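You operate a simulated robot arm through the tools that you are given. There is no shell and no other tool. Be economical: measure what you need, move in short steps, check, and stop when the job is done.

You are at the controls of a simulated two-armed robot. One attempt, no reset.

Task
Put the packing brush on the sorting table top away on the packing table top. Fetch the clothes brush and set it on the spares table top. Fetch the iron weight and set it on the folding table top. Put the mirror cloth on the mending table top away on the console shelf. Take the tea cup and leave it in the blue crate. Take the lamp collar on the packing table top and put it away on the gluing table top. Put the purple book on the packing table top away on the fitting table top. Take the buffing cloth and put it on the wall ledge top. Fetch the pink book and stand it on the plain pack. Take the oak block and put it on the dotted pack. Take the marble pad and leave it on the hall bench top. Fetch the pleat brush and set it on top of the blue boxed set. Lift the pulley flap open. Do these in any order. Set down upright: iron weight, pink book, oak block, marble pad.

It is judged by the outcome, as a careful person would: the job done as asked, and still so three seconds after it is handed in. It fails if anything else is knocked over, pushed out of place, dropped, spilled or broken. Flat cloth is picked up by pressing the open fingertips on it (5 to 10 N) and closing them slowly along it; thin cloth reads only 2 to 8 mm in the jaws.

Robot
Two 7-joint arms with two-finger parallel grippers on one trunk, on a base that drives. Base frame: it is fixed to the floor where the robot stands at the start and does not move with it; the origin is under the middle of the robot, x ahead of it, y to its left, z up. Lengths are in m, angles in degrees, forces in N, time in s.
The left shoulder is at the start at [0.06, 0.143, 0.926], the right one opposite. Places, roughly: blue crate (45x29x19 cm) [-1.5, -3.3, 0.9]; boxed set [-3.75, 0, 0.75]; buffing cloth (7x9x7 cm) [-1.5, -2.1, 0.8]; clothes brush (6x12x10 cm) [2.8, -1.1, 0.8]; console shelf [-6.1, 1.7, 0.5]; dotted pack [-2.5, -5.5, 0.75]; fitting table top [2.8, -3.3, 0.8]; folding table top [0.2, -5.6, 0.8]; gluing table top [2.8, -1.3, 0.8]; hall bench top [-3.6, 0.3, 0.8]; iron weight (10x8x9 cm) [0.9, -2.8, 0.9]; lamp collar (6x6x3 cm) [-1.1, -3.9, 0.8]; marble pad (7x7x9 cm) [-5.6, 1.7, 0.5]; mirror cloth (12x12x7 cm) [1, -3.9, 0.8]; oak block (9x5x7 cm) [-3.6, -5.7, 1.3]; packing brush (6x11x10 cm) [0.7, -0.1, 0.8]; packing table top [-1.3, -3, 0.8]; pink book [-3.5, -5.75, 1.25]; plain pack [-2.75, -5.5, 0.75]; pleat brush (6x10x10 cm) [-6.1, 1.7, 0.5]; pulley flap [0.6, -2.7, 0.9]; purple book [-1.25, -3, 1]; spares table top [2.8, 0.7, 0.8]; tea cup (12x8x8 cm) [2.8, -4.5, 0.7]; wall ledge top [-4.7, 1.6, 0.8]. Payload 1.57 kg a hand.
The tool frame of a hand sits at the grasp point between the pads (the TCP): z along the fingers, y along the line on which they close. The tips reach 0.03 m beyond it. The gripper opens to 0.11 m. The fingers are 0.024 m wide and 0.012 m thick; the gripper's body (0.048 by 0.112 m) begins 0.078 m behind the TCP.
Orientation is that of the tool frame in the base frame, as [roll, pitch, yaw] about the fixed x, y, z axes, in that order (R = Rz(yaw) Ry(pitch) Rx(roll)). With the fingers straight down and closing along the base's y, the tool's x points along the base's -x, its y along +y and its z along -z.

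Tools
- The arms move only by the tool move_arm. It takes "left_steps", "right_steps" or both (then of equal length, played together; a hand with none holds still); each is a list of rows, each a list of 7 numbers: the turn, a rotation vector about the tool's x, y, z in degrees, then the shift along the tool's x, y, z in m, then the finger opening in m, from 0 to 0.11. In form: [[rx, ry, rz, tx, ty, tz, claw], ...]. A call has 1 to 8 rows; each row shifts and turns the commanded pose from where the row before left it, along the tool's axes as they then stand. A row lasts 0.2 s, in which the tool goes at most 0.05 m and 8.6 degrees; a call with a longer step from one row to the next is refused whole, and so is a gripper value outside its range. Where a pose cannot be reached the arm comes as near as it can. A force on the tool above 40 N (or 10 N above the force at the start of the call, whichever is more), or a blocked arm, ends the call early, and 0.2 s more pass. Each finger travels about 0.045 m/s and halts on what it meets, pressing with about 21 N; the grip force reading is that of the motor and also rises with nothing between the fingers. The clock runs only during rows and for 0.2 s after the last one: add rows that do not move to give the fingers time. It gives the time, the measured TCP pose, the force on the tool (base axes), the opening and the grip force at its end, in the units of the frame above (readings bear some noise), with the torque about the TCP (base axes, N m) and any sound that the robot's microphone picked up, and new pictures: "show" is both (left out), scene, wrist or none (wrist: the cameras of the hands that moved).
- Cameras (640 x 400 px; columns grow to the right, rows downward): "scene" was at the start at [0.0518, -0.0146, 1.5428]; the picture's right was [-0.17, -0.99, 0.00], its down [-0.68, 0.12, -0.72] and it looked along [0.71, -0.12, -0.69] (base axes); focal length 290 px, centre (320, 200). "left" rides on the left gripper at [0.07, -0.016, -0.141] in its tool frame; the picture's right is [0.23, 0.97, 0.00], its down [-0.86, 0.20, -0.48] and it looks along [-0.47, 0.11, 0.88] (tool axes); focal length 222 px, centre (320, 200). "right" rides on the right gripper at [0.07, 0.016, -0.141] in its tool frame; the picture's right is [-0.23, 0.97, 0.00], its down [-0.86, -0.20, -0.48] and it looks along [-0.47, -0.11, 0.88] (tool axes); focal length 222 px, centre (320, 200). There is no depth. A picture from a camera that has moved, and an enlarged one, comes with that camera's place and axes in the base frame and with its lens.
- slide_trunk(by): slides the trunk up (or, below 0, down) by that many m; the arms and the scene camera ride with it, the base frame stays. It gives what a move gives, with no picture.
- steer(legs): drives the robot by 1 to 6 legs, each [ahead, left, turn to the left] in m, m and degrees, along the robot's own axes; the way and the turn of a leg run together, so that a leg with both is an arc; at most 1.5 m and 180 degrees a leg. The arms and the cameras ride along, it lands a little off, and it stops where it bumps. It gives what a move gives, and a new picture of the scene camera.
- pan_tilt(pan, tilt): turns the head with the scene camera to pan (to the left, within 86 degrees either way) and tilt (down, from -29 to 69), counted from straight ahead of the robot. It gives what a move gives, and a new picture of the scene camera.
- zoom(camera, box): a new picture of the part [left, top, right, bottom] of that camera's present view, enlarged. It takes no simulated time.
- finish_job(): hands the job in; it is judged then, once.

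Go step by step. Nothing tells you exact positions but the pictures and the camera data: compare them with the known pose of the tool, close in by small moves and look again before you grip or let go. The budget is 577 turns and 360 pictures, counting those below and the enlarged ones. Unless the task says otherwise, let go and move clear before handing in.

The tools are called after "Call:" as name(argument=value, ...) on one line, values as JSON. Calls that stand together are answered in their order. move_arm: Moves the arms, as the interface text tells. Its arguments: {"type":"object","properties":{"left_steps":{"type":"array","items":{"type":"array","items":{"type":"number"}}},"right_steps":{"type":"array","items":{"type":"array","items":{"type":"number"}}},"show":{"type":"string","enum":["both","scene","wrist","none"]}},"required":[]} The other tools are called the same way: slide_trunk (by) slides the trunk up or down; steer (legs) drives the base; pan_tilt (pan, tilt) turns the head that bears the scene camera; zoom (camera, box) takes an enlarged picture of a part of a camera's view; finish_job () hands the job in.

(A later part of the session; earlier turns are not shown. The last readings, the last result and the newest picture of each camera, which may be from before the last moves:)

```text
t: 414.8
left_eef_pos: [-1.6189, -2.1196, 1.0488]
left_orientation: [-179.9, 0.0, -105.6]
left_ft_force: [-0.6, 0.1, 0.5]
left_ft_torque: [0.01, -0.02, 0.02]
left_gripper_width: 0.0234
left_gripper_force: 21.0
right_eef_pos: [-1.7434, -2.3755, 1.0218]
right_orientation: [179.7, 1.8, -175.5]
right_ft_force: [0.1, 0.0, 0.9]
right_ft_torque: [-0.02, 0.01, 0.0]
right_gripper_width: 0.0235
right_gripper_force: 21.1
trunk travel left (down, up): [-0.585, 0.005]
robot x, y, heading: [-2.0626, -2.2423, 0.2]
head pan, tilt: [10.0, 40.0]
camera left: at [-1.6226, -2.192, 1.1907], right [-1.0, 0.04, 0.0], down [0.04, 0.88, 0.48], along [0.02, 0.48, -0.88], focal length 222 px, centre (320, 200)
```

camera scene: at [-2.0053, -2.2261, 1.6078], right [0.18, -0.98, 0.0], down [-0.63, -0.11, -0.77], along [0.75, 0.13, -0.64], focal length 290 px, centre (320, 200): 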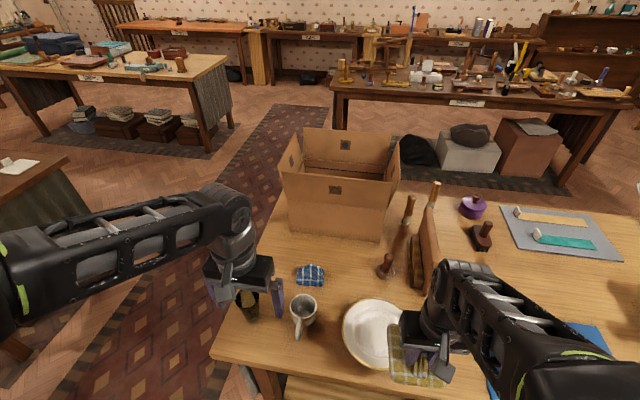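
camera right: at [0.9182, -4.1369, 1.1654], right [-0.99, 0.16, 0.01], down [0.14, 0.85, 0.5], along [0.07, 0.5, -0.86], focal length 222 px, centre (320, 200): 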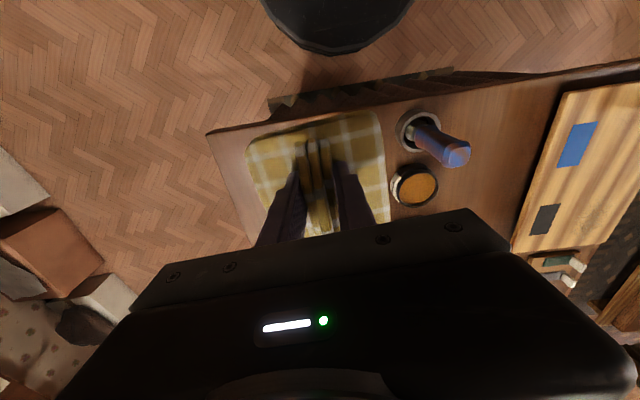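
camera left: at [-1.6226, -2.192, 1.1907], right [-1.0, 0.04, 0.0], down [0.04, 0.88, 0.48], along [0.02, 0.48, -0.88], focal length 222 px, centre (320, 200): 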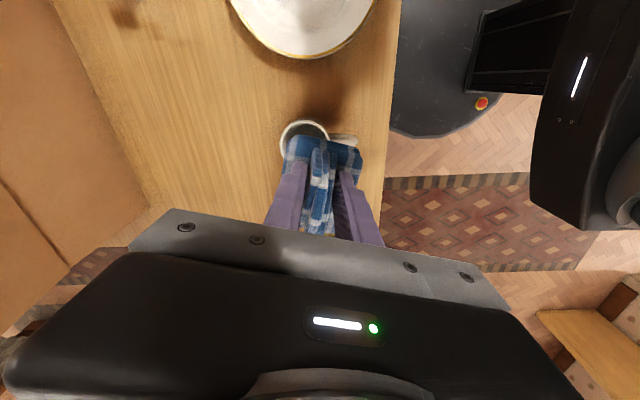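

Call:
move_arm(left_steps=[[0, 0, 8, 0, 0, 0, 0.0], [0, 0, 8, 0, 0, 0, 0.0], [0, 0, 8, 0, 0, 0, 0.0], [0, 0, 8, 0, 0, 0, 0.0], [0, 0, 8, 0, 0, 0, 0.0], [0, 0, 8, 0, 0, 0, 0.0], [0, 0, 8, 0, 0, 0, 0.0], [0, 0, 8, 0, 0, 0, 0.0]], show="none")

Call:
steer(legs=[[-0.45, 0, 0], [0, 0, 90], [0, 0, 90]])

Call:
pan_tilt(pan=0, tilt=15)

Call:
pan_tilt(pan=-50, tilt=15)

```text
t: 416.6
left_eef_pos: [-1.6165, -2.1226, 1.0479]
left_orientation: [-179.9, 0.0, -169.5]
left_ft_force: [-0.4, 0.3, -0.8]
left_ft_torque: [-0.02, 0.02, -0.01]
left_gripper_width: 0.0234
left_gripper_force: 20.8
right_eef_pos: [-1.7433, -2.3757, 1.0215]
right_orientation: [179.7, 1.8, -175.5]
right_ft_force: [0.2, 0.2, -0.2]
right_ft_torque: [-0.01, 0.01, -0.03]
right_gripper_width: 0.0236
right_gripper_force: 21.1
trunk travel left (down, up): [-0.585, 0.005]
robot x, y, heading: [-2.0632, -2.238, 0.2]
head pan, tilt: [10.0, 40.0]
```

```text
t: 427.0
left_eef_pos: [-2.9512, -2.3806, 1.0481]
left_orientation: [-179.8, -0.1, 12.8]
left_ft_force: [-0.4, -0.4, -0.9]
left_ft_torque: [-0.01, 0.02, -0.03]
left_gripper_width: 0.0236
left_gripper_force: 20.8
right_eef_pos: [-2.8353, -2.1208, 1.0218]
right_orientation: [179.7, 1.8, 6.8]
right_ft_force: [0.3, 0.4, 0.0]
right_ft_torque: [-0.03, -0.01, -0.01]
right_gripper_width: 0.0233
right_gripper_force: 21.5
trunk travel left (down, up): [-0.585, 0.005]
robot x, y, heading: [-2.5115, -2.2412, -177.5]
head pan, tilt: [10.0, 40.0]
camera scene: at [-2.5648, -2.2597, 1.6079], right [-0.22, 0.98, 0.0], down [0.63, 0.14, -0.77], along [-0.75, -0.17, -0.64], focal length 290 px, centre (320, 200)
```

scene: 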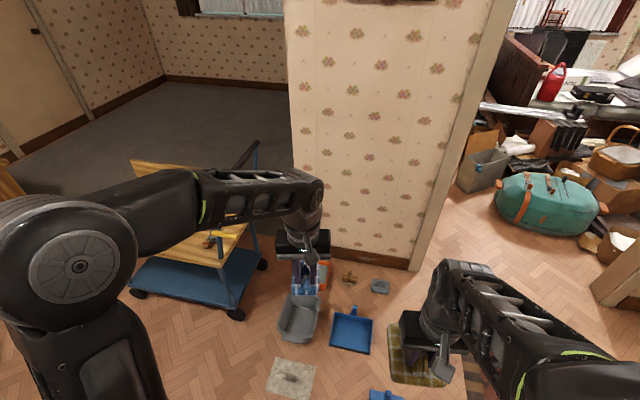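

```text
t: 427.9
left_eef_pos: [-2.9518, -2.3796, 1.047]
left_orientation: [179.9, 0.1, 12.9]
left_ft_force: [0.5, -1.0, -0.1]
left_ft_torque: [-0.01, 0.0, -0.02]
left_gripper_width: 0.0235
left_gripper_force: 20.6
right_eef_pos: [-2.8364, -2.1209, 1.0218]
right_orientation: [179.7, 1.6, 6.9]
right_ft_force: [-0.5, -0.7, 0.2]
right_ft_torque: [-0.03, -0.01, 0.02]
right_gripper_width: 0.0235
right_gripper_force: 21.3
trunk travel left (down, up): [-0.585, 0.005]
robot x, y, heading: [-2.5082, -2.2368, -177.5]
head pan, tilt: [0.0, 15.0]
camera scene: at [-2.5751, -2.2453, 1.6474], right [-0.05, 1.0, 0.0], down [0.26, 0.01, -0.97], along [-0.96, -0.04, -0.26], focal length 290 px, centre (320, 200)
```

scene: 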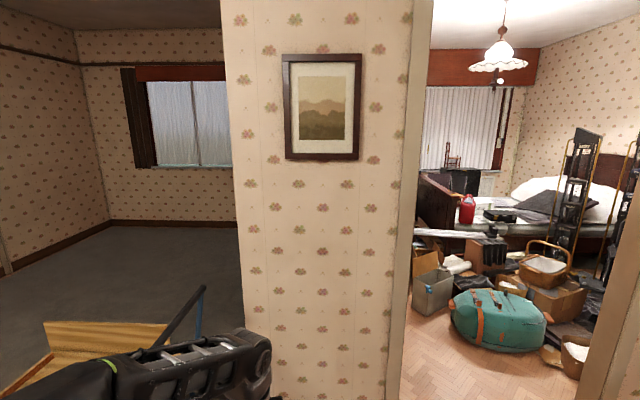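

```text
t: 429.1
left_eef_pos: [-2.9517, -2.3801, 1.0476]
left_orientation: [-180.0, 0.1, 12.9]
left_ft_force: [0.0, -0.5, -1.1]
left_ft_torque: [0.0, -0.01, -0.02]
left_gripper_width: 0.0236
left_gripper_force: 21.0
right_eef_pos: [-2.8367, -2.1209, 1.0228]
right_orientation: [179.7, 1.7, 6.9]
right_ft_force: [-0.3, 0.6, -0.5]
right_ft_torque: [0.0, 0.0, -0.01]
right_gripper_width: 0.0235
right_gripper_force: 21.1
trunk travel left (down, up): [-0.585, 0.005]
robot x, y, heading: [-2.5114, -2.2428, -177.5]
head pan, tilt: [-50.0, 15.0]
camera scene: at [-2.5451, -2.1724, 1.6475], right [0.74, 0.68, 0.0], down [0.18, -0.19, -0.97], along [-0.65, 0.71, -0.26], focal length 290 px, centre (320, 200)
```

scene: 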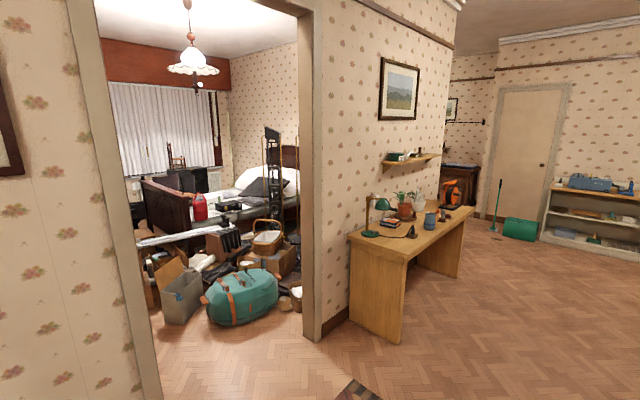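

The hall bench is the desk along the wall, and beyond it an opening leads west. I'll strafe north to see the area beyond.

Call:
steer(legs=[[0, -1.2, -2.5], [0, -1.2, 0], [0, -1.0, 0]])

Call:
pan_tilt(pan=-20, tilt=20)

```text
t: 445.9
left_eef_pos: [-3.0132, 1.0805, 1.0491]
left_orientation: [180.0, -0.1, 11.6]
left_ft_force: [0.4, 0.3, -0.5]
left_ft_torque: [-0.02, -0.01, 0.01]
left_gripper_width: 0.0235
left_gripper_force: 20.2
right_eef_pos: [-2.8926, 1.3365, 1.0225]
right_orientation: [179.6, 1.8, 5.5]
right_ft_force: [-0.2, -0.2, -1.0]
right_ft_torque: [0.03, -0.03, 0.04]
right_gripper_width: 0.0231
right_gripper_force: 21.0
trunk travel left (down, up): [-0.585, 0.005]
robot x, y, heading: [-2.573, 1.206, -178.6]
head pan, tilt: [-50.0, 15.0]
camera scene: at [-2.6022, 1.2781, 1.6474], right [0.75, 0.66, 0.0], down [0.17, -0.2, -0.97], along [-0.64, 0.73, -0.26], focal length 290 px, centre (320, 200)
```

scene: 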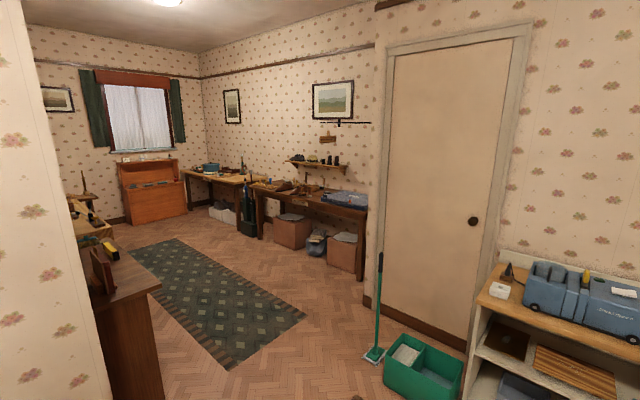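

```text
t: 446.8
left_eef_pos: [-3.0131, 1.0794, 1.0481]
left_orientation: [180.0, 0.0, 11.5]
left_ft_force: [0.3, 0.2, 0.0]
left_ft_torque: [-0.02, -0.03, -0.01]
left_gripper_width: 0.0236
left_gripper_force: 21.2
right_eef_pos: [-2.8916, 1.3356, 1.023]
right_orientation: [179.8, 1.7, 5.5]
right_ft_force: [0.5, -0.4, 0.3]
right_ft_torque: [-0.01, 0.0, 0.0]
right_gripper_width: 0.0239
right_gripper_force: 21.0
trunk travel left (down, up): [-0.585, 0.005]
robot x, y, heading: [-2.5711, 1.2101, -178.5]
head pan, tilt: [-20.0, 20.0]
camera scene: at [-2.6287, 1.2374, 1.6393], right [0.32, 0.95, 0.0], down [0.32, -0.11, -0.94], along [-0.89, 0.3, -0.34], focal length 290 px, centre (320, 200)
```

scene: 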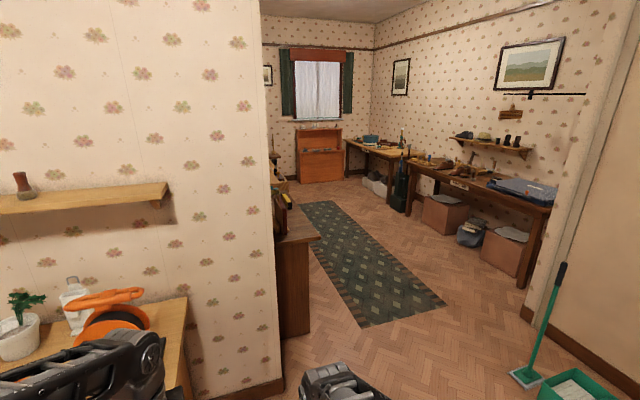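

The wall ledge and console line the south side of the west room, past the wall end. Drive in and turn south.

Call:
steer(legs=[[0, -1.05, -1.5], [1.1, 0, 0], [1.0, 0, 0]])

Call:
pan_tilt(pan=60, tilt=30)

```text
t: 462.3
left_eef_pos: [-5.1366, 2.1382, 1.0473]
left_orientation: [180.0, 0.0, 10.3]
left_ft_force: [0.3, -0.7, -0.7]
left_ft_torque: [-0.01, -0.02, 0.03]
left_gripper_width: 0.0235
left_gripper_force: 20.8
right_eef_pos: [-5.008, 2.3923, 1.0219]
right_orientation: [179.7, 1.6, 4.1]
right_ft_force: [0.0, -0.5, -0.8]
right_ft_torque: [-0.05, -0.05, 0.02]
right_gripper_width: 0.0233
right_gripper_force: 21.0
trunk travel left (down, up): [-0.585, 0.005]
robot x, y, heading: [-4.6911, 2.2545, 179.9]
head pan, tilt: [-20.0, 20.0]
camera scene: at [-4.7492, 2.2871, 1.6393], right [0.35, 0.94, 0.0], down [0.32, -0.12, -0.94], along [-0.88, 0.32, -0.34], focal length 290 px, centre (320, 200)
```

scene: 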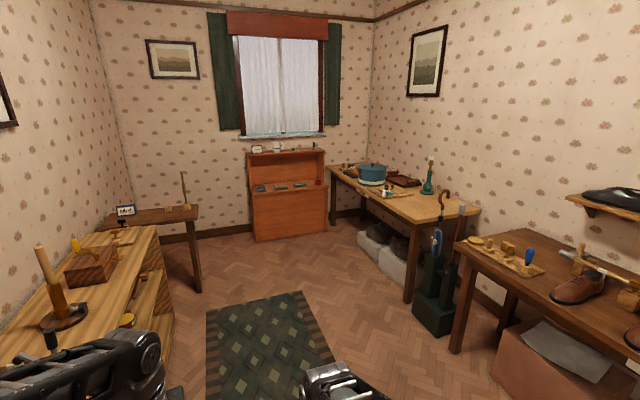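

```text
t: 463.8
left_eef_pos: [-5.1382, 2.1386, 1.0474]
left_orientation: [-180.0, 0.0, 10.2]
left_ft_force: [-0.7, 0.0, -0.8]
left_ft_torque: [-0.03, 0.0, -0.02]
left_gripper_width: 0.0231
left_gripper_force: 21.9
right_eef_pos: [-5.0089, 2.3911, 1.0222]
right_orientation: [179.8, 1.7, 4.1]
right_ft_force: [0.3, 0.1, -0.7]
right_ft_torque: [-0.01, 0.0, 0.01]
right_gripper_width: 0.0232
right_gripper_force: 21.1
trunk travel left (down, up): [-0.585, 0.005]
robot x, y, heading: [-4.6913, 2.254, 179.8]
head pan, tilt: [60.0, 30.0]
camera scene: at [-4.7068, 2.1769, 1.6233], right [-0.86, 0.5, 0.0], down [0.25, 0.43, -0.87], along [-0.44, -0.75, -0.5], focal length 290 px, centre (320, 200)
```

scene: 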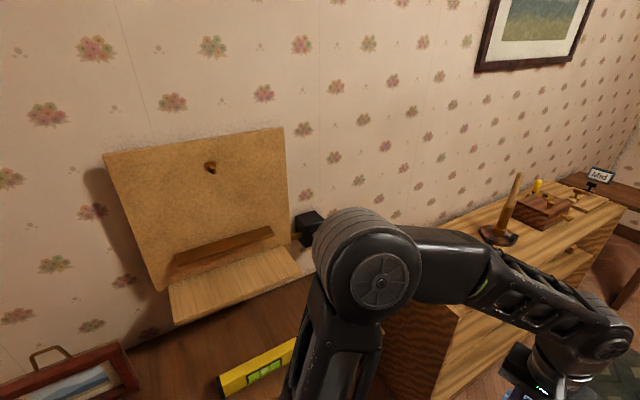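

Call:
steer(legs=[[0, 0, 90]])

Call:
pan_tilt(pan=0, tilt=42)

```text
t: 468.0
left_eef_pos: [-4.5795, 1.8087, 1.0481]
left_orientation: [180.0, 0.0, 99.6]
left_ft_force: [0.0, 0.0, -0.4]
left_ft_torque: [0.01, 0.05, -0.01]
left_gripper_width: 0.0231
left_gripper_force: 20.9
right_eef_pos: [-4.8319, 1.9401, 1.0219]
right_orientation: [179.7, 1.7, 93.4]
right_ft_force: [-0.8, 0.7, -0.3]
right_ft_torque: [0.0, 0.0, -0.01]
right_gripper_width: 0.0232
right_gripper_force: 21.2
trunk travel left (down, up): [-0.585, 0.005]
robot x, y, heading: [-4.6894, 2.253, -90.8]
head pan, tilt: [60.0, 30.0]
camera scene: at [-4.6129, 2.2385, 1.6233], right [-0.51, -0.86, 0.0], down [-0.43, 0.26, -0.87], along [0.74, -0.44, -0.5], focal length 290 px, centre (320, 200)
```

scene: 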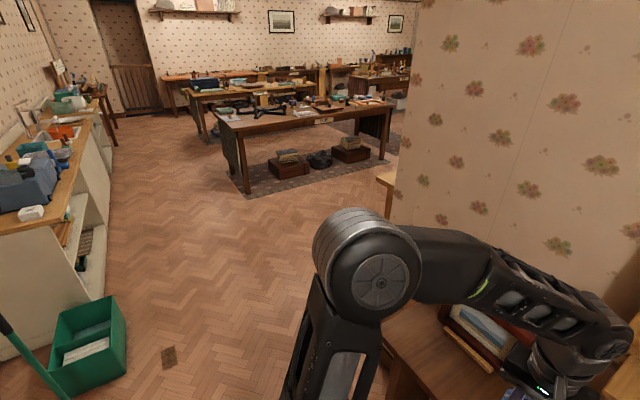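

```text
t: 469.3
left_eef_pos: [-4.579, 1.8083, 1.047]
left_orientation: [180.0, 0.0, 99.5]
left_ft_force: [-0.6, 0.2, -0.5]
left_ft_torque: [-0.01, -0.01, 0.02]
left_gripper_width: 0.0233
left_gripper_force: 21.6
right_eef_pos: [-4.8324, 1.9386, 1.0233]
right_orientation: [179.7, 1.7, 93.4]
right_ft_force: [0.4, 0.0, 0.0]
right_ft_torque: [0.01, 0.0, 0.01]
right_gripper_width: 0.0233
right_gripper_force: 20.7
trunk travel left (down, up): [-0.585, 0.005]
robot x, y, heading: [-4.6927, 2.2555, -91.3]
head pan, tilt: [0.0, 42.0]
camera scene: at [-4.6918, 2.2014, 1.605], right [-1.0, 0.02, 0.0], down [0.01, 0.67, -0.74], along [-0.01, -0.74, -0.67], focal length 290 px, centre (320, 200)
```

scene: 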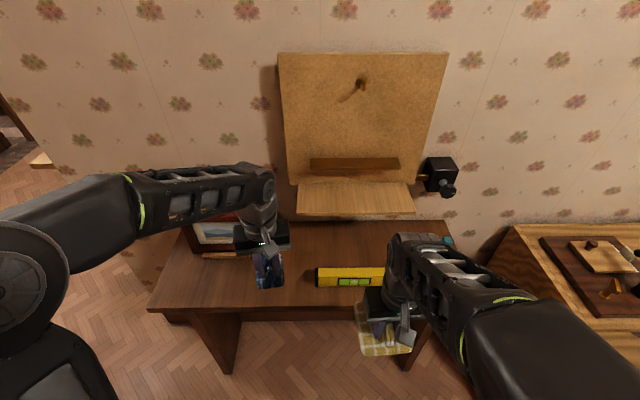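

The wall ledge is this narrow dark table with its front at y≈1.77. I'll set the buffing cloth at about (-4.50, 1.67), beside the level.

Call:
move_arm(left_steps=[[0, 0, 0, -0.0375, 0.0115, 0, 0.0], [0, 0, 0, -0.0375, 0.0115, 0, 0.0], [0, 0, 0, -0.0375, 0.0115, 0.015, 0.0], [0, 0, 0, -0.0375, 0.0115, 0.015, 0.0], [0, 0, 0, 0, 0, 0.045, 0.0], [0, 0, 0, 0, 0, 0.03, 0.0], [0, 0, 0, 0, 0, 0, 0.0]], show="both")

```text
t: 470.9
left_eef_pos: [-4.5098, 1.668, 0.9411]
left_orientation: [180.0, 0.1, 99.5]
left_ft_force: [1.0, -0.4, -0.2]
left_ft_torque: [-0.02, 0.07, 0.01]
left_gripper_width: 0.0234
left_gripper_force: 20.7
right_eef_pos: [-4.8311, 1.9399, 1.0223]
right_orientation: [179.7, 1.7, 93.5]
right_ft_force: [0.1, -0.2, -0.2]
right_ft_torque: [0.01, 0.01, -0.02]
right_gripper_width: 0.0235
right_gripper_force: 21.1
trunk travel left (down, up): [-0.585, 0.005]
robot x, y, heading: [-4.6926, 2.2532, -90.7]
head pan, tilt: [0.0, 42.0]
camera scene: at [-4.692, 2.2017, 1.605], right [-1.0, 0.02, 0.0], down [0.01, 0.67, -0.74], along [-0.01, -0.74, -0.67], focal length 290 px, centre (320, 200)
camera left: at [-4.5381, 1.7344, 1.0832], right [0.92, 0.38, 0.0], down [0.34, -0.81, 0.48], along [0.18, -0.44, -0.88], focal length 222 px, centre (320, 200)
```

scene: 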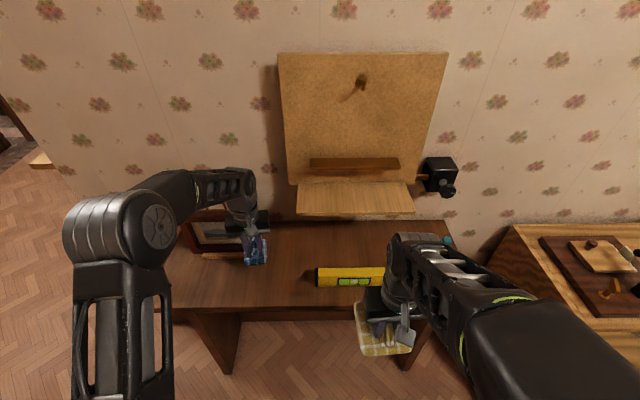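
left: 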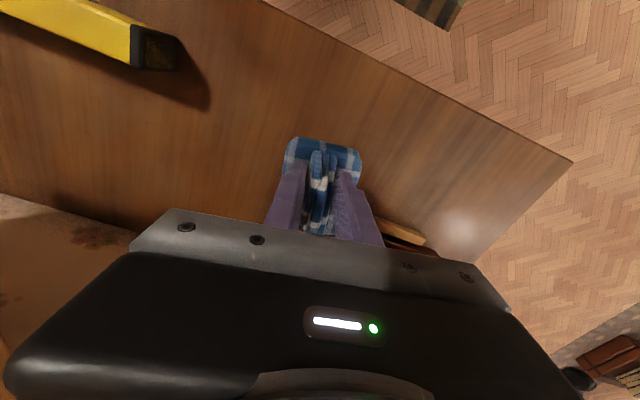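

Call:
move_arm(left_steps=[[0, 0, 0, 0.022, -0.012, 0, 0.0], [0, 0, 0, 0, 0, 0.035, 0.0], [0, 0, 0, 0, 0, 0.025, 0.0], [0, 0, 0, 0, 0, 0.01, 0.0], [0, 0, 0, 0, 0, 0.008, 0.0], [0, 0, 0, 0, 0, 0.006, 0.0], [0, 0, 0, 0, 0, 0.004, 0.0], [0, 0, 0, 0, 0, 0, 0.0]], show="wrist")

```text
t: 472.7
left_eef_pos: [-4.5259, 1.6899, 0.8548]
left_orientation: [179.9, 0.0, 99.5]
left_ft_force: [0.3, 0.2, -0.6]
left_ft_torque: [0.01, 0.0, 0.03]
left_gripper_width: 0.0235
left_gripper_force: 20.7
right_eef_pos: [-4.8317, 1.9398, 1.0212]
right_orientation: [179.7, 1.8, 93.4]
right_ft_force: [-0.3, 0.3, 0.3]
right_ft_torque: [0.02, 0.03, -0.01]
right_gripper_width: 0.0234
right_gripper_force: 21.6
trunk travel left (down, up): [-0.585, 0.005]
robot x, y, heading: [-4.6936, 2.2608, -90.6]
head pan, tilt: [0.0, 42.0]
camera left: at [-4.5533, 1.7546, 0.9964], right [0.92, 0.38, 0.0], down [0.34, -0.81, 0.48], along [0.18, -0.44, -0.88], focal length 222 px, centre (320, 200)
```

left: 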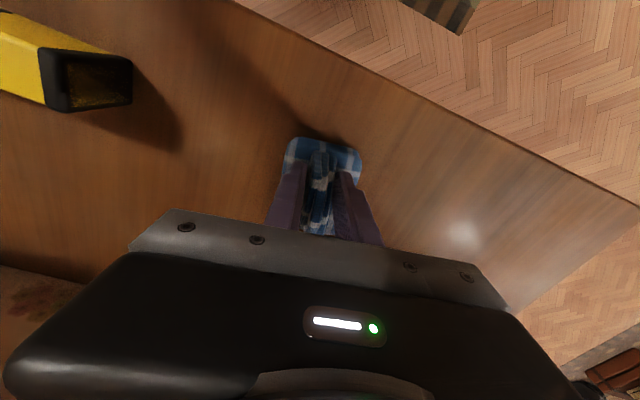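

Nearly at the table. Lower the last millimetres and release.

Call:
move_arm(left_steps=[[0, 0, 0, 0, 0, 0.003, 0.0], [0, 0, 0, 0, 0, 0.002, 0.0], [0, 0, 0, 0, 0, 0.002, 0.0], [0, 0, 0, 0, 0, 0, 0.03], [0, 0, 0, 0, 0, 0, 0.045], [0, 0, 0, 0, 0, 0, 0.055], [0, 0, 0, 0, 0, 0, 0.055]], show="wrist")

```text
t: 474.3
left_eef_pos: [-4.5256, 1.6888, 0.8481]
left_orientation: [180.0, 0.1, 99.5]
left_ft_force: [0.3, -0.3, 3.6]
left_ft_torque: [0.05, -0.01, -0.01]
left_gripper_width: 0.0526
left_gripper_force: 0.1
right_eef_pos: [-4.8324, 1.9404, 1.0226]
right_orientation: [179.7, 1.8, 93.4]
right_ft_force: [0.2, 0.9, 0.1]
right_ft_torque: [0.03, 0.03, -0.02]
right_gripper_width: 0.0236
right_gripper_force: 21.2
trunk travel left (down, up): [-0.585, 0.005]
robot x, y, heading: [-4.6907, 2.2547, -91.2]
head pan, tilt: [0.0, 42.0]
camera left: at [-4.5541, 1.7541, 0.9899], right [0.92, 0.38, 0.0], down [0.34, -0.81, 0.48], along [0.18, -0.44, -0.88], focal length 222 px, centre (320, 200)
```

left: 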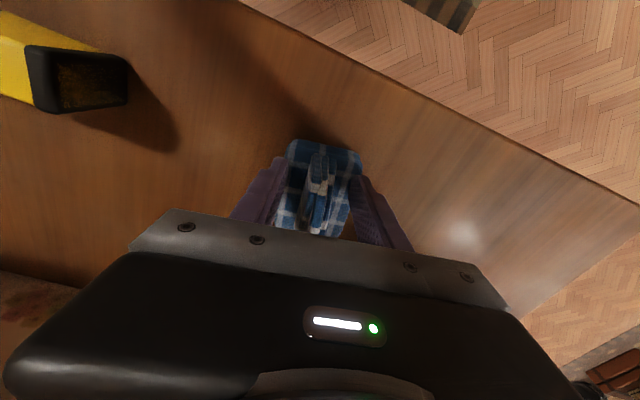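

Call:
move_arm(left_steps=[[0, 0, 0, 0, 0, -0.01, 0.07], [0, 0, 0, 0, 0, -0.03, 0.07], [0, 0, 0, 0, 0, -0.045, 0.07], [0, 0, 0, 0, 0, -0.045, 0.07], [0, 0, 0, 0, 0, -0.045, 0.07], [0, 0, 0, 0.04, 0, 0, 0.07], [0, 0, 0, 0.045, 0, 0, 0.07], [0, 0, 0, 0.045, 0, 0, 0.07]], show="wrist")

```text
t: 476.1
left_eef_pos: [-4.5475, 1.8191, 1.0232]
left_orientation: [-180.0, 0.1, 99.4]
left_ft_force: [-0.1, -0.5, 0.1]
left_ft_torque: [-0.03, 0.0, 0.0]
left_gripper_width: 0.0699
left_gripper_force: 0.1
right_eef_pos: [-4.8316, 1.9396, 1.0226]
right_orientation: [179.7, 1.8, 93.4]
right_ft_force: [-0.8, -0.7, -1.1]
right_ft_torque: [-0.01, 0.0, 0.01]
right_gripper_width: 0.0235
right_gripper_force: 20.5
trunk travel left (down, up): [-0.585, 0.005]
robot x, y, heading: [-4.693, 2.2574, -90.7]
head pan, tilt: [0.0, 42.0]
camera left: at [-4.5763, 1.8845, 1.1655], right [0.92, 0.38, 0.0], down [0.34, -0.81, 0.48], along [0.18, -0.44, -0.88], focal length 222 px, centre (320, 200)
```

left: 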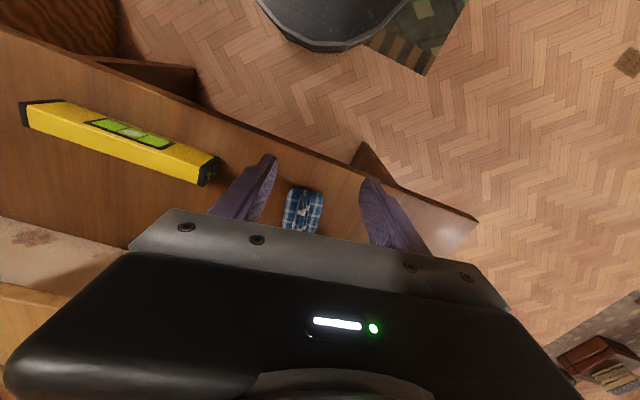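

The buffing cloth lies on the wall ledge. Move west to face the console.

Call:
steer(legs=[[-0.2, 0, 0.7], [0, -1.2, 0]])

Call:
slide_trunk(by=-0.3)

Call:
pan_tilt(pan=0, tilt=42)

```text
t: 483.4
left_eef_pos: [-5.7507, 2.0195, 1.0234]
left_orientation: [179.9, 0.0, 100.4]
left_ft_force: [0.7, -0.7, 1.3]
left_ft_torque: [0.0, -0.03, 0.01]
left_gripper_width: 0.0701
left_gripper_force: 0.1
right_eef_pos: [-6.037, 2.1369, 1.0224]
right_orientation: [179.7, 1.8, 94.5]
right_ft_force: [-0.1, -0.2, -0.7]
right_ft_torque: [0.01, -0.01, 0.0]
right_gripper_width: 0.0234
right_gripper_force: 21.0
trunk travel left (down, up): [-0.585, 0.005]
robot x, y, heading: [-5.8949, 2.456, -90.0]
head pan, tilt: [0.0, 42.0]
camera scene: at [-5.902, 2.401, 1.605], right [-1.0, 0.0, 0.0], down [0.0, 0.67, -0.74], along [0.0, -0.74, -0.67], focal length 290 px, centre (320, 200)
```

scene: 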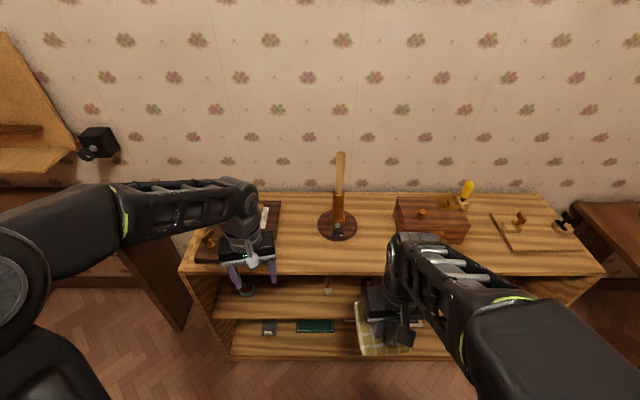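

```text
t: 486.4
left_eef_pos: [-5.7503, 2.0208, 0.7227]
left_orientation: [-180.0, -0.1, 100.5]
left_ft_force: [-0.3, -1.0, -0.9]
left_ft_torque: [0.01, -0.02, 0.04]
left_gripper_width: 0.0701
left_gripper_force: 0.0
right_eef_pos: [-6.0369, 2.137, 0.7225]
right_orientation: [179.7, 1.8, 94.6]
right_ft_force: [-0.2, -0.3, -0.6]
right_ft_torque: [0.0, 0.04, 0.01]
right_gripper_width: 0.0236
right_gripper_force: 21.3
trunk travel left (down, up): [-0.285, 0.305]
robot x, y, heading: [-5.9002, 2.4551, -89.5]
head pan, tilt: [0.0, 42.0]
```

```text
t: 487.0
left_eef_pos: [-5.751, 2.02, 0.7223]
left_orientation: [-179.9, -0.1, 100.6]
left_ft_force: [0.5, 0.8, 1.1]
left_ft_torque: [-0.01, -0.01, 0.01]
left_gripper_width: 0.0698
left_gripper_force: 0.0
right_eef_pos: [-6.0358, 2.1376, 0.723]
right_orientation: [179.7, 1.7, 94.5]
right_ft_force: [0.1, -0.1, -1.3]
right_ft_torque: [0.0, 0.01, -0.01]
right_gripper_width: 0.0234
right_gripper_force: 21.2
trunk travel left (down, up): [-0.285, 0.305]
robot x, y, heading: [-5.903, 2.4547, -89.6]
head pan, tilt: [0.0, 42.0]
camera scene: at [-5.9016, 2.4011, 1.305], right [-1.0, 0.0, 0.0], down [0.0, 0.67, -0.74], along [0.0, -0.74, -0.67], focal length 290 px, centre (320, 200)
```

scene: 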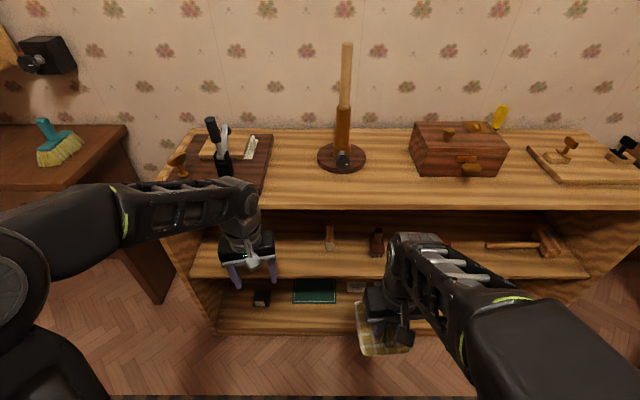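

The console's mid shelf (z≈0.5) holds the brown pleat brush. I'll lower the trunk further to see into it.

Call:
slide_trunk(by=-0.2)

Call:
steer(legs=[[-0.25, 0, 0]])

Call:
pan_tilt(pan=0, tilt=28)

```text
t: 489.2
left_eef_pos: [-5.7498, 2.0206, 0.5246]
left_orientation: [-180.0, 0.0, 100.5]
left_ft_force: [-0.3, 1.1, -0.7]
left_ft_torque: [0.01, -0.02, 0.01]
left_gripper_width: 0.0701
left_gripper_force: 0.1
right_eef_pos: [-6.0371, 2.1371, 0.5214]
right_orientation: [179.8, 1.7, 94.5]
right_ft_force: [-0.1, 0.7, -0.2]
right_ft_torque: [-0.02, -0.02, -0.01]
right_gripper_width: 0.0234
right_gripper_force: 20.7
trunk travel left (down, up): [-0.085, 0.505]
robot x, y, heading: [-5.9044, 2.4572, -89.7]
head pan, tilt: [0.0, 42.0]
```

```text
t: 491.0
left_eef_pos: [-5.7503, 2.2688, 0.5225]
left_orientation: [179.9, 0.1, 100.5]
left_ft_force: [1.0, -1.3, -0.2]
left_ft_torque: [0.02, 0.0, 0.02]
left_gripper_width: 0.0698
left_gripper_force: 0.2
right_eef_pos: [-6.0367, 2.3885, 0.522]
right_orientation: [179.7, 1.6, 94.5]
right_ft_force: [-0.1, -0.2, -1.9]
right_ft_torque: [0.07, -0.03, 0.0]
right_gripper_width: 0.0231
right_gripper_force: 21.2
trunk travel left (down, up): [-0.085, 0.505]
robot x, y, heading: [-5.9025, 2.7029, -89.9]
head pan, tilt: [0.0, 42.0]
camera scene: at [-5.9023, 2.6498, 1.105], right [-1.0, 0.0, 0.0], down [0.0, 0.67, -0.74], along [0.0, -0.74, -0.67], focal length 290 px, centre (320, 200)
```

scene: 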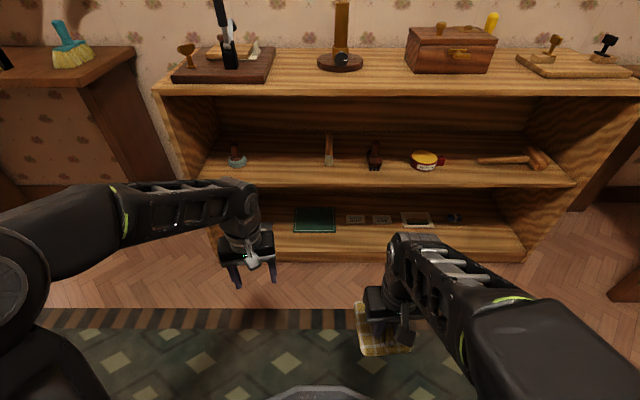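

```text
t: 491.8
left_eef_pos: [-5.7507, 2.268, 0.523]
left_orientation: [180.0, 0.1, 100.5]
left_ft_force: [-0.4, 0.2, -0.4]
left_ft_torque: [0.0, -0.06, -0.01]
left_gripper_width: 0.0699
left_gripper_force: 0.1
right_eef_pos: [-6.0376, 2.3846, 0.5223]
right_orientation: [179.7, 1.8, 94.5]
right_ft_force: [-0.1, 0.4, -0.6]
right_ft_torque: [0.02, 0.02, 0.01]
right_gripper_width: 0.0233
right_gripper_force: 20.9
trunk travel left (down, up): [-0.085, 0.505]
robot x, y, heading: [-5.9031, 2.704, -89.7]
head pan, tilt: [0.0, 28.0]
camera scene: at [-5.9023, 2.6423, 1.1264], right [-1.0, 0.0, 0.0], down [0.0, 0.47, -0.88], along [0.0, -0.88, -0.47], focal length 290 px, centre (320, 200)
```

scene: 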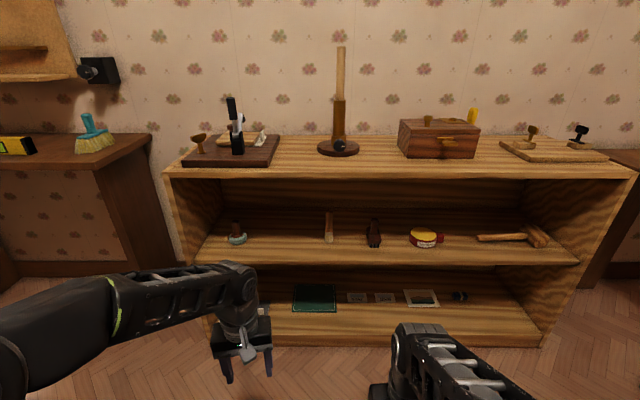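

Call:
zoom(camera="scene", box=[190, 180, 590, 280])

```text
1.60 times, centred on (390, 230) of scene
camera zoom: at [-5.9023, 2.6423, 1.1264], right [-1.0, 0.0, 0.0], down [0.0, 0.47, -0.88], along [0.0, -0.88, -0.47], focal length 464 px, centre (208, 152)
```

zoom: 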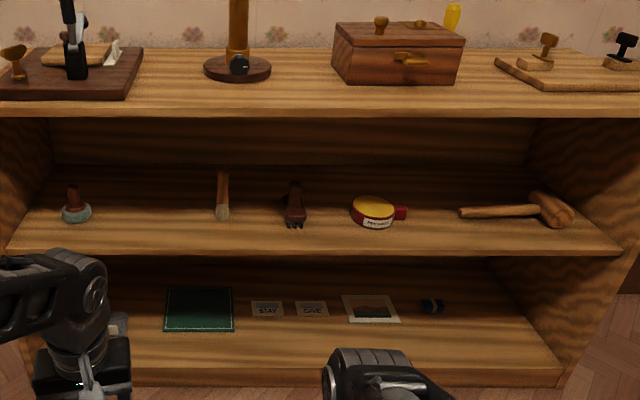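

I can see the shelf: marble pad (grey base, brown knob) at x≈-5.59, pleat brush at x≈-6.10, and a free gap around x≈-5.77 for the mirror cloth. I'll tilt the right hand about 45° and retract the left.

Call:
move_arm(right_steps=[[0, -8.5, 0, 0, 0, 0, 0.0], [0, -8.5, 0, 0, 0, 0, 0.0], [0, -8.5, 0, 0, 0, 0, 0.0], [0, -8.5, 0, 0, 0, 0, 0.0], [0, -8.5, 0, 0, 0, 0, 0.0], [0, 0, 0, 0, 0, 0, 0.0]], left_steps=[[0, 0, 0, 0.03, 0, 0, 0.07], [0, 0, 0, 0.03, 0, 0, 0.07], [0, 0, 0, 0.03, 0, 0, 0.07], [0, 0, 0, 0.03, 0, 0, 0.07], [0, 0, 0, 0, 0, 0, 0.07], [0, 0, 0, 0, 0, 0, 0.07]], show="none")

```text
t: 493.2
left_eef_pos: [-5.772, 2.3858, 0.5221]
left_orientation: [180.0, 0.0, 100.5]
left_ft_force: [-0.5, 0.6, -0.4]
left_ft_torque: [0.0, -0.04, 0.0]
left_gripper_width: 0.07
left_gripper_force: 0.0
right_eef_pos: [-5.9936, 2.2776, 0.5946]
right_orientation: [179.5, 44.2, 94.1]
right_ft_force: [0.6, -0.6, 0.0]
right_ft_torque: [0.02, -0.03, 0.02]
right_gripper_width: 0.0234
right_gripper_force: 20.8
right hand out of reach, approached as far as the arm can: row 2, 3, 4, 5
trunk travel left (down, up): [-0.085, 0.505]
robot x, y, heading: [-5.9059, 2.701, -89.9]
head pan, tilt: [0.0, 28.0]
```

Call:
steer(legs=[[0, 0.22, 0], [0.33, 0, 0]])

Call:
zoom(camera="right", box=[0, 0, 640, 400])

```text
t: 496.7
left_eef_pos: [-5.5528, 2.05, 0.5225]
left_orientation: [179.9, 0.0, 100.8]
left_ft_force: [-0.5, -1.5, -1.8]
left_ft_torque: [0.03, -0.01, 0.0]
left_gripper_width: 0.0701
left_gripper_force: 0.1
right_eef_pos: [-5.7763, 1.9423, 0.5953]
right_orientation: [179.6, 44.1, 94.3]
right_ft_force: [0.6, -0.1, 0.2]
right_ft_torque: [0.0, 0.02, 0.01]
right_gripper_width: 0.0232
right_gripper_force: 20.8
trunk travel left (down, up): [-0.085, 0.505]
robot x, y, heading: [-5.6834, 2.3665, -89.7]
head pan, tilt: [0.0, 28.0]
camera scene: at [-5.6828, 2.3065, 1.1264], right [-1.0, -0.01, 0.0], down [0.0, 0.47, -0.88], along [0.0, -0.88, -0.47], focal length 290 px, centre (320, 200)
```

scene: 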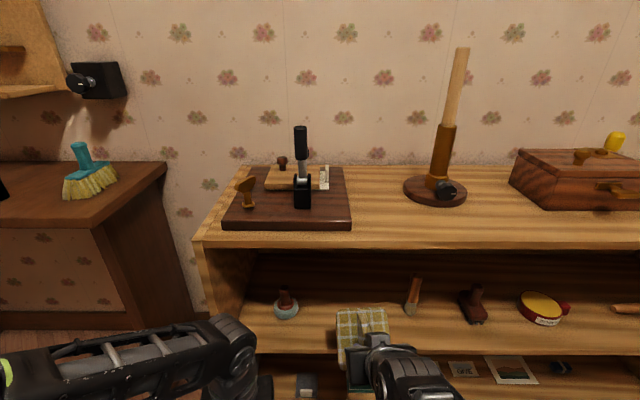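

```text
1.00 times, centred on (320, 200) of right
camera zoom: at [-5.7711, 2.0902, 0.6487], right [0.98, -0.08, 0.16], down [-0.18, -0.3, 0.94], along [-0.03, -0.95, -0.31], focal length 222 px, centre (320, 200)
```

zoom: 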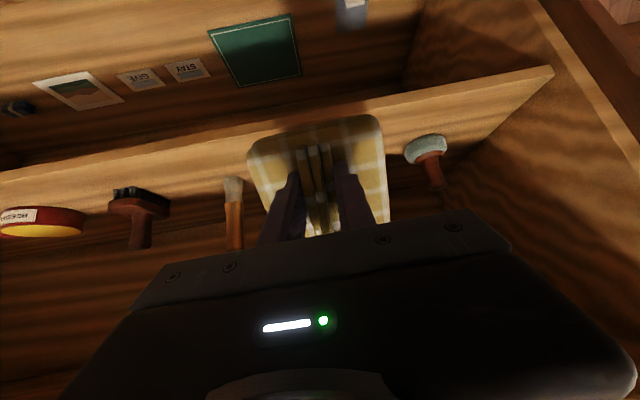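

Advance the cloth over the shelf, then lower to contact.

Call:
move_arm(right_steps=[[0, 0, 0, -0.0255, 0, 0.0246, 0.0], [0, 0, 0, -0.0255, 0, 0.0246, 0.0], [0, 0, 0, -0.0255, 0, 0.0246, 0.0], [0, 0, 0, -0.0255, 0, 0.0246, 0.0], [0, 0, 0, 0.007, 0, 0.0072, 0.0], [0, 0, 0, 0.007, 0, 0.0072, 0.0], [0, 0, 0, 0, 0, 0, 0.0]], show="both")

```text
t: 498.3
left_eef_pos: [-5.5517, 2.0507, 0.5224]
left_orientation: [-180.0, 0.0, 100.6]
left_ft_force: [0.5, 0.4, -0.4]
left_ft_torque: [0.01, -0.02, 0.01]
left_gripper_width: 0.0703
left_gripper_force: 0.1
right_eef_pos: [-5.7638, 1.7995, 0.5747]
right_orientation: [179.6, 44.1, 94.3]
right_ft_force: [0.0, 0.8, -0.8]
right_ft_torque: [0.03, 0.0, 0.01]
right_gripper_width: 0.0233
right_gripper_force: 21.3
trunk travel left (down, up): [-0.085, 0.505]
robot x, y, heading: [-5.6855, 2.3658, -89.9]
head pan, tilt: [0.0, 28.0]
camera scene: at [-5.6828, 2.3063, 1.1264], right [-1.0, -0.01, 0.0], down [0.0, 0.47, -0.88], along [0.0, -0.88, -0.47], focal length 290 px, centre (320, 200)
camera right: at [-5.7594, 1.9478, 0.6289], right [0.98, -0.08, 0.16], down [-0.18, -0.3, 0.94], along [-0.03, -0.95, -0.31], focal length 222 px, centre (320, 200)
```

scene: 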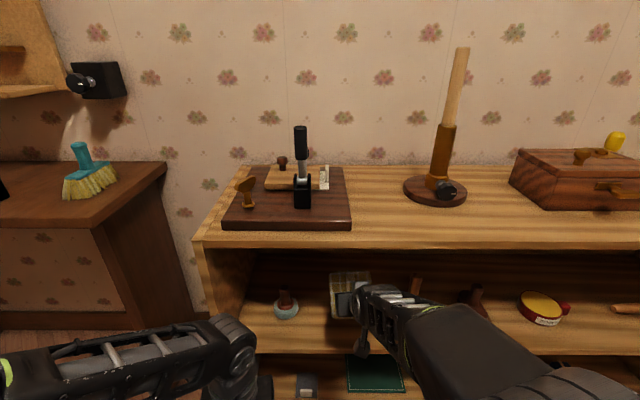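
right: 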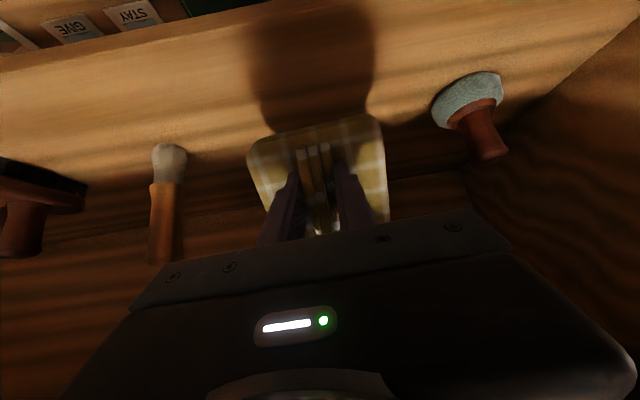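

Call:
move_arm(right_steps=[[0, 0, 0, 0.004, 0, 0.0042, 0.0], [0, 0, 0, 0.0035, 0, 0.0036, 0.0], [0, 0, 0, 0.0028, 0, 0.0029, 0.0], [0, 0, 0, 0.0021, 0, 0.0022, 0.0], [0, 0, 0, 0.0021, 0, 0.0022, 0.0], [0, 0, 0, 0, 0, 0, 0.0]], show="wrist")

```text
t: 499.7
left_eef_pos: [-5.5531, 2.0503, 0.522]
left_orientation: [180.0, 0.0, 100.8]
left_ft_force: [0.5, 0.1, 0.0]
left_ft_torque: [0.01, 0.03, 0.01]
left_gripper_width: 0.0703
left_gripper_force: 0.1
right_eef_pos: [-5.7635, 1.8008, 0.5536]
right_orientation: [179.6, 44.1, 94.2]
right_ft_force: [-0.9, -0.1, 0.6]
right_ft_torque: [0.02, 0.02, 0.02]
right_gripper_width: 0.0234
right_gripper_force: 20.6
trunk travel left (down, up): [-0.085, 0.505]
robot x, y, heading: [-5.6841, 2.3712, -89.7]
head pan, tilt: [0.0, 28.0]
camera right: at [-5.7585, 1.9494, 0.6074], right [0.98, -0.08, 0.16], down [-0.18, -0.3, 0.94], along [-0.03, -0.95, -0.31], focal length 222 px, centre (320, 200)
```

right: 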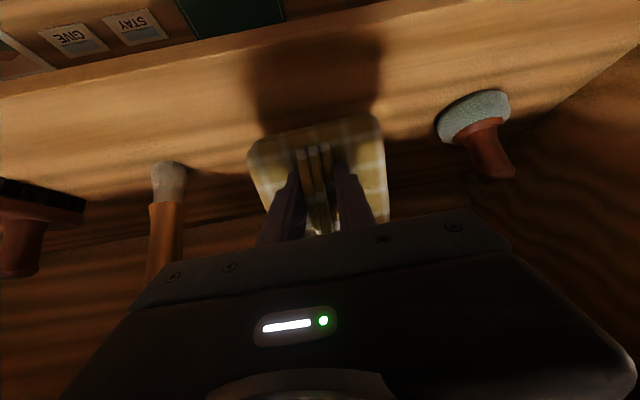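

Call:
move_arm(right_steps=[[0, 0, 0, 0.0028, 0, 0.0029, 0.0], [0, 0, 0, 0.0028, 0, 0.0029, 0.0], [0, 0, 0, 0.0021, 0, 0.0022, 0.0], [0, 0, 0, 0.0021, 0, 0.0022, 0.0], [0, 0, 0, 0.0021, 0, 0.0022, 0.0], [0, 0, 0, 0.0021, 0, 0.0022, 0.0], [0, 0, 0, 0, 0, 0, 0.0]], show="wrist")

```text
t: 501.3
left_eef_pos: [-5.5528, 2.0502, 0.5219]
left_orientation: [180.0, 0.1, 100.7]
left_ft_force: [-0.4, -0.2, -0.9]
left_ft_torque: [0.01, -0.02, 0.0]
left_gripper_width: 0.0699
left_gripper_force: 0.0
right_eef_pos: [-5.7641, 1.8007, 0.5336]
right_orientation: [179.6, 44.1, 94.3]
right_ft_force: [0.0, 0.4, -0.6]
right_ft_torque: [0.02, 0.0, 0.0]
right_gripper_width: 0.0236
right_gripper_force: 20.7
trunk travel left (down, up): [-0.085, 0.505]
robot x, y, heading: [-5.6876, 2.3683, -89.8]
head pan, tilt: [0.0, 28.0]
camera right: at [-5.7594, 1.9495, 0.5872], right [0.98, -0.08, 0.16], down [-0.18, -0.3, 0.94], along [-0.03, -0.95, -0.31], focal length 222 px, centre (320, 200)
```

right: 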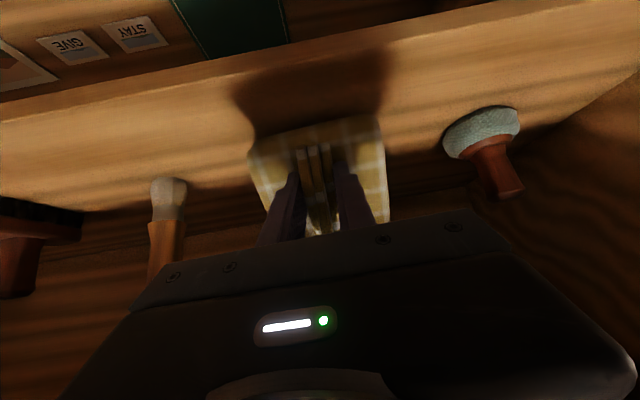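

Call:
move_arm(right_steps=[[0, 0, 0, 0.0021, 0, 0.0022, 0.0], [0, 0, 0, 0.0021, 0, 0.0022, 0.0], [0, 0, 0, 0.0021, 0, 0.0022, 0.0], [0, 0, 0, 0.0021, 0, 0.0022, 0.0], [0, 0, 0, 0.0021, 0, 0.0022, 0.0], [0, 0, 0, 0.0021, 0, 0.0022, 0.0], [0, 0, 0, 0.0021, 0, 0.0022, 0.0], [0, 0, 0, 0, 0, 0, 0.0]], show="both")

```text
t: 503.1
left_eef_pos: [-5.5527, 2.0525, 0.5221]
left_orientation: [180.0, 0.1, 100.7]
left_ft_force: [0.3, 0.0, -0.3]
left_ft_torque: [0.0, -0.01, 0.0]
left_gripper_width: 0.0699
left_gripper_force: 0.1
right_eef_pos: [-5.7632, 1.7989, 0.5178]
right_orientation: [179.5, 44.5, 94.3]
right_ft_force: [-0.9, 4.8, 25.1]
right_ft_torque: [0.18, 0.24, -0.13]
right_gripper_width: 0.0233
right_gripper_force: 20.9
trunk travel left (down, up): [-0.085, 0.505]
robot x, y, heading: [-5.6812, 2.3684, -89.8]
head pan, tilt: [0.0, 28.0]
camera scene: at [-5.6826, 2.3084, 1.1269], right [-1.0, -0.01, 0.0], down [0.0, 0.47, -0.88], along [0.0, -0.88, -0.47], focal length 290 px, centre (320, 200)
camera right: at [-5.7587, 1.9485, 0.5685], right [0.98, -0.08, 0.17], down [-0.18, -0.29, 0.94], along [-0.03, -0.95, -0.3], focal length 222 px, centre (320, 200)
```

scene: 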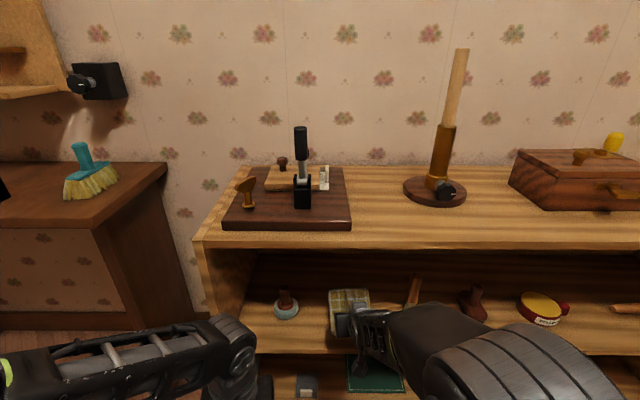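
right: 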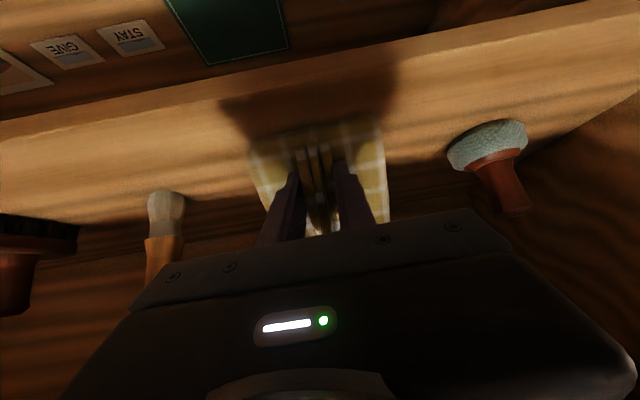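

Contact. Flatten the tilt by about 10°, then release.

Call:
move_arm(right_steps=[[0, 5, 0, -0.0065, 0, 0.0035, 0.0], [0, 5, 0, -0.0065, 0, 0.004, 0.0], [0, 0, 0, 0, 0, 0, 0.0]], show="none")

```text
t: 503.9
left_eef_pos: [-5.5519, 2.051, 0.5224]
left_orientation: [-180.0, 0.1, 100.7]
left_ft_force: [0.2, -0.4, -0.3]
left_ft_torque: [0.0, 0.03, 0.02]
left_gripper_width: 0.0704
left_gripper_force: 0.0
right_eef_pos: [-5.7612, 1.7867, 0.5168]
right_orientation: [179.5, 34.2, 94.5]
right_ft_force: [-0.3, 8.1, 23.4]
right_ft_torque: [0.46, 0.16, -0.04]
right_gripper_width: 0.0236
right_gripper_force: 21.3
trunk travel left (down, up): [-0.085, 0.505]
robot x, y, heading: [-5.684, 2.3673, -89.6]
head pan, tilt: [0.0, 28.0]
```

Call:
move_arm(right_steps=[[0, 0, 0, -0.001, 0, -0.001, 0.0], [0, 0, 0, 0, 0, 0, 0.03], [0, 0, 0, 0, 0, 0, 0.045], [0, 0, 0, 0, 0, 0, 0.06], [0, 0, 0, 0, 0, 0, 0.065], [0, 0, 0, 0, 0, 0, 0.065]], show="wrist")

```text
t: 505.3
left_eef_pos: [-5.5523, 2.0494, 0.5217]
left_orientation: [-180.0, 0.0, 100.7]
left_ft_force: [0.0, 0.2, -0.7]
left_ft_torque: [-0.01, -0.02, -0.01]
left_gripper_width: 0.0701
left_gripper_force: 0.0
right_eef_pos: [-5.7622, 1.786, 0.5171]
right_orientation: [179.6, 34.1, 94.4]
right_ft_force: [0.4, 0.0, -0.7]
right_ft_torque: [0.01, 0.02, -0.02]
right_gripper_width: 0.065
right_gripper_force: 0.1
trunk travel left (down, up): [-0.085, 0.505]
robot x, y, heading: [-5.6843, 2.3678, -89.6]
head pan, tilt: [0.0, 28.0]
camera right: at [-5.7571, 1.9227, 0.5957], right [0.99, -0.11, 0.13], down [-0.17, -0.46, 0.87], along [-0.04, -0.88, -0.47], focal length 222 px, centre (320, 200)
```

right: 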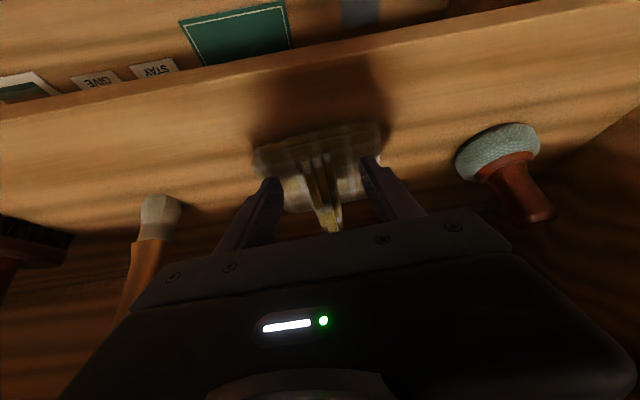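

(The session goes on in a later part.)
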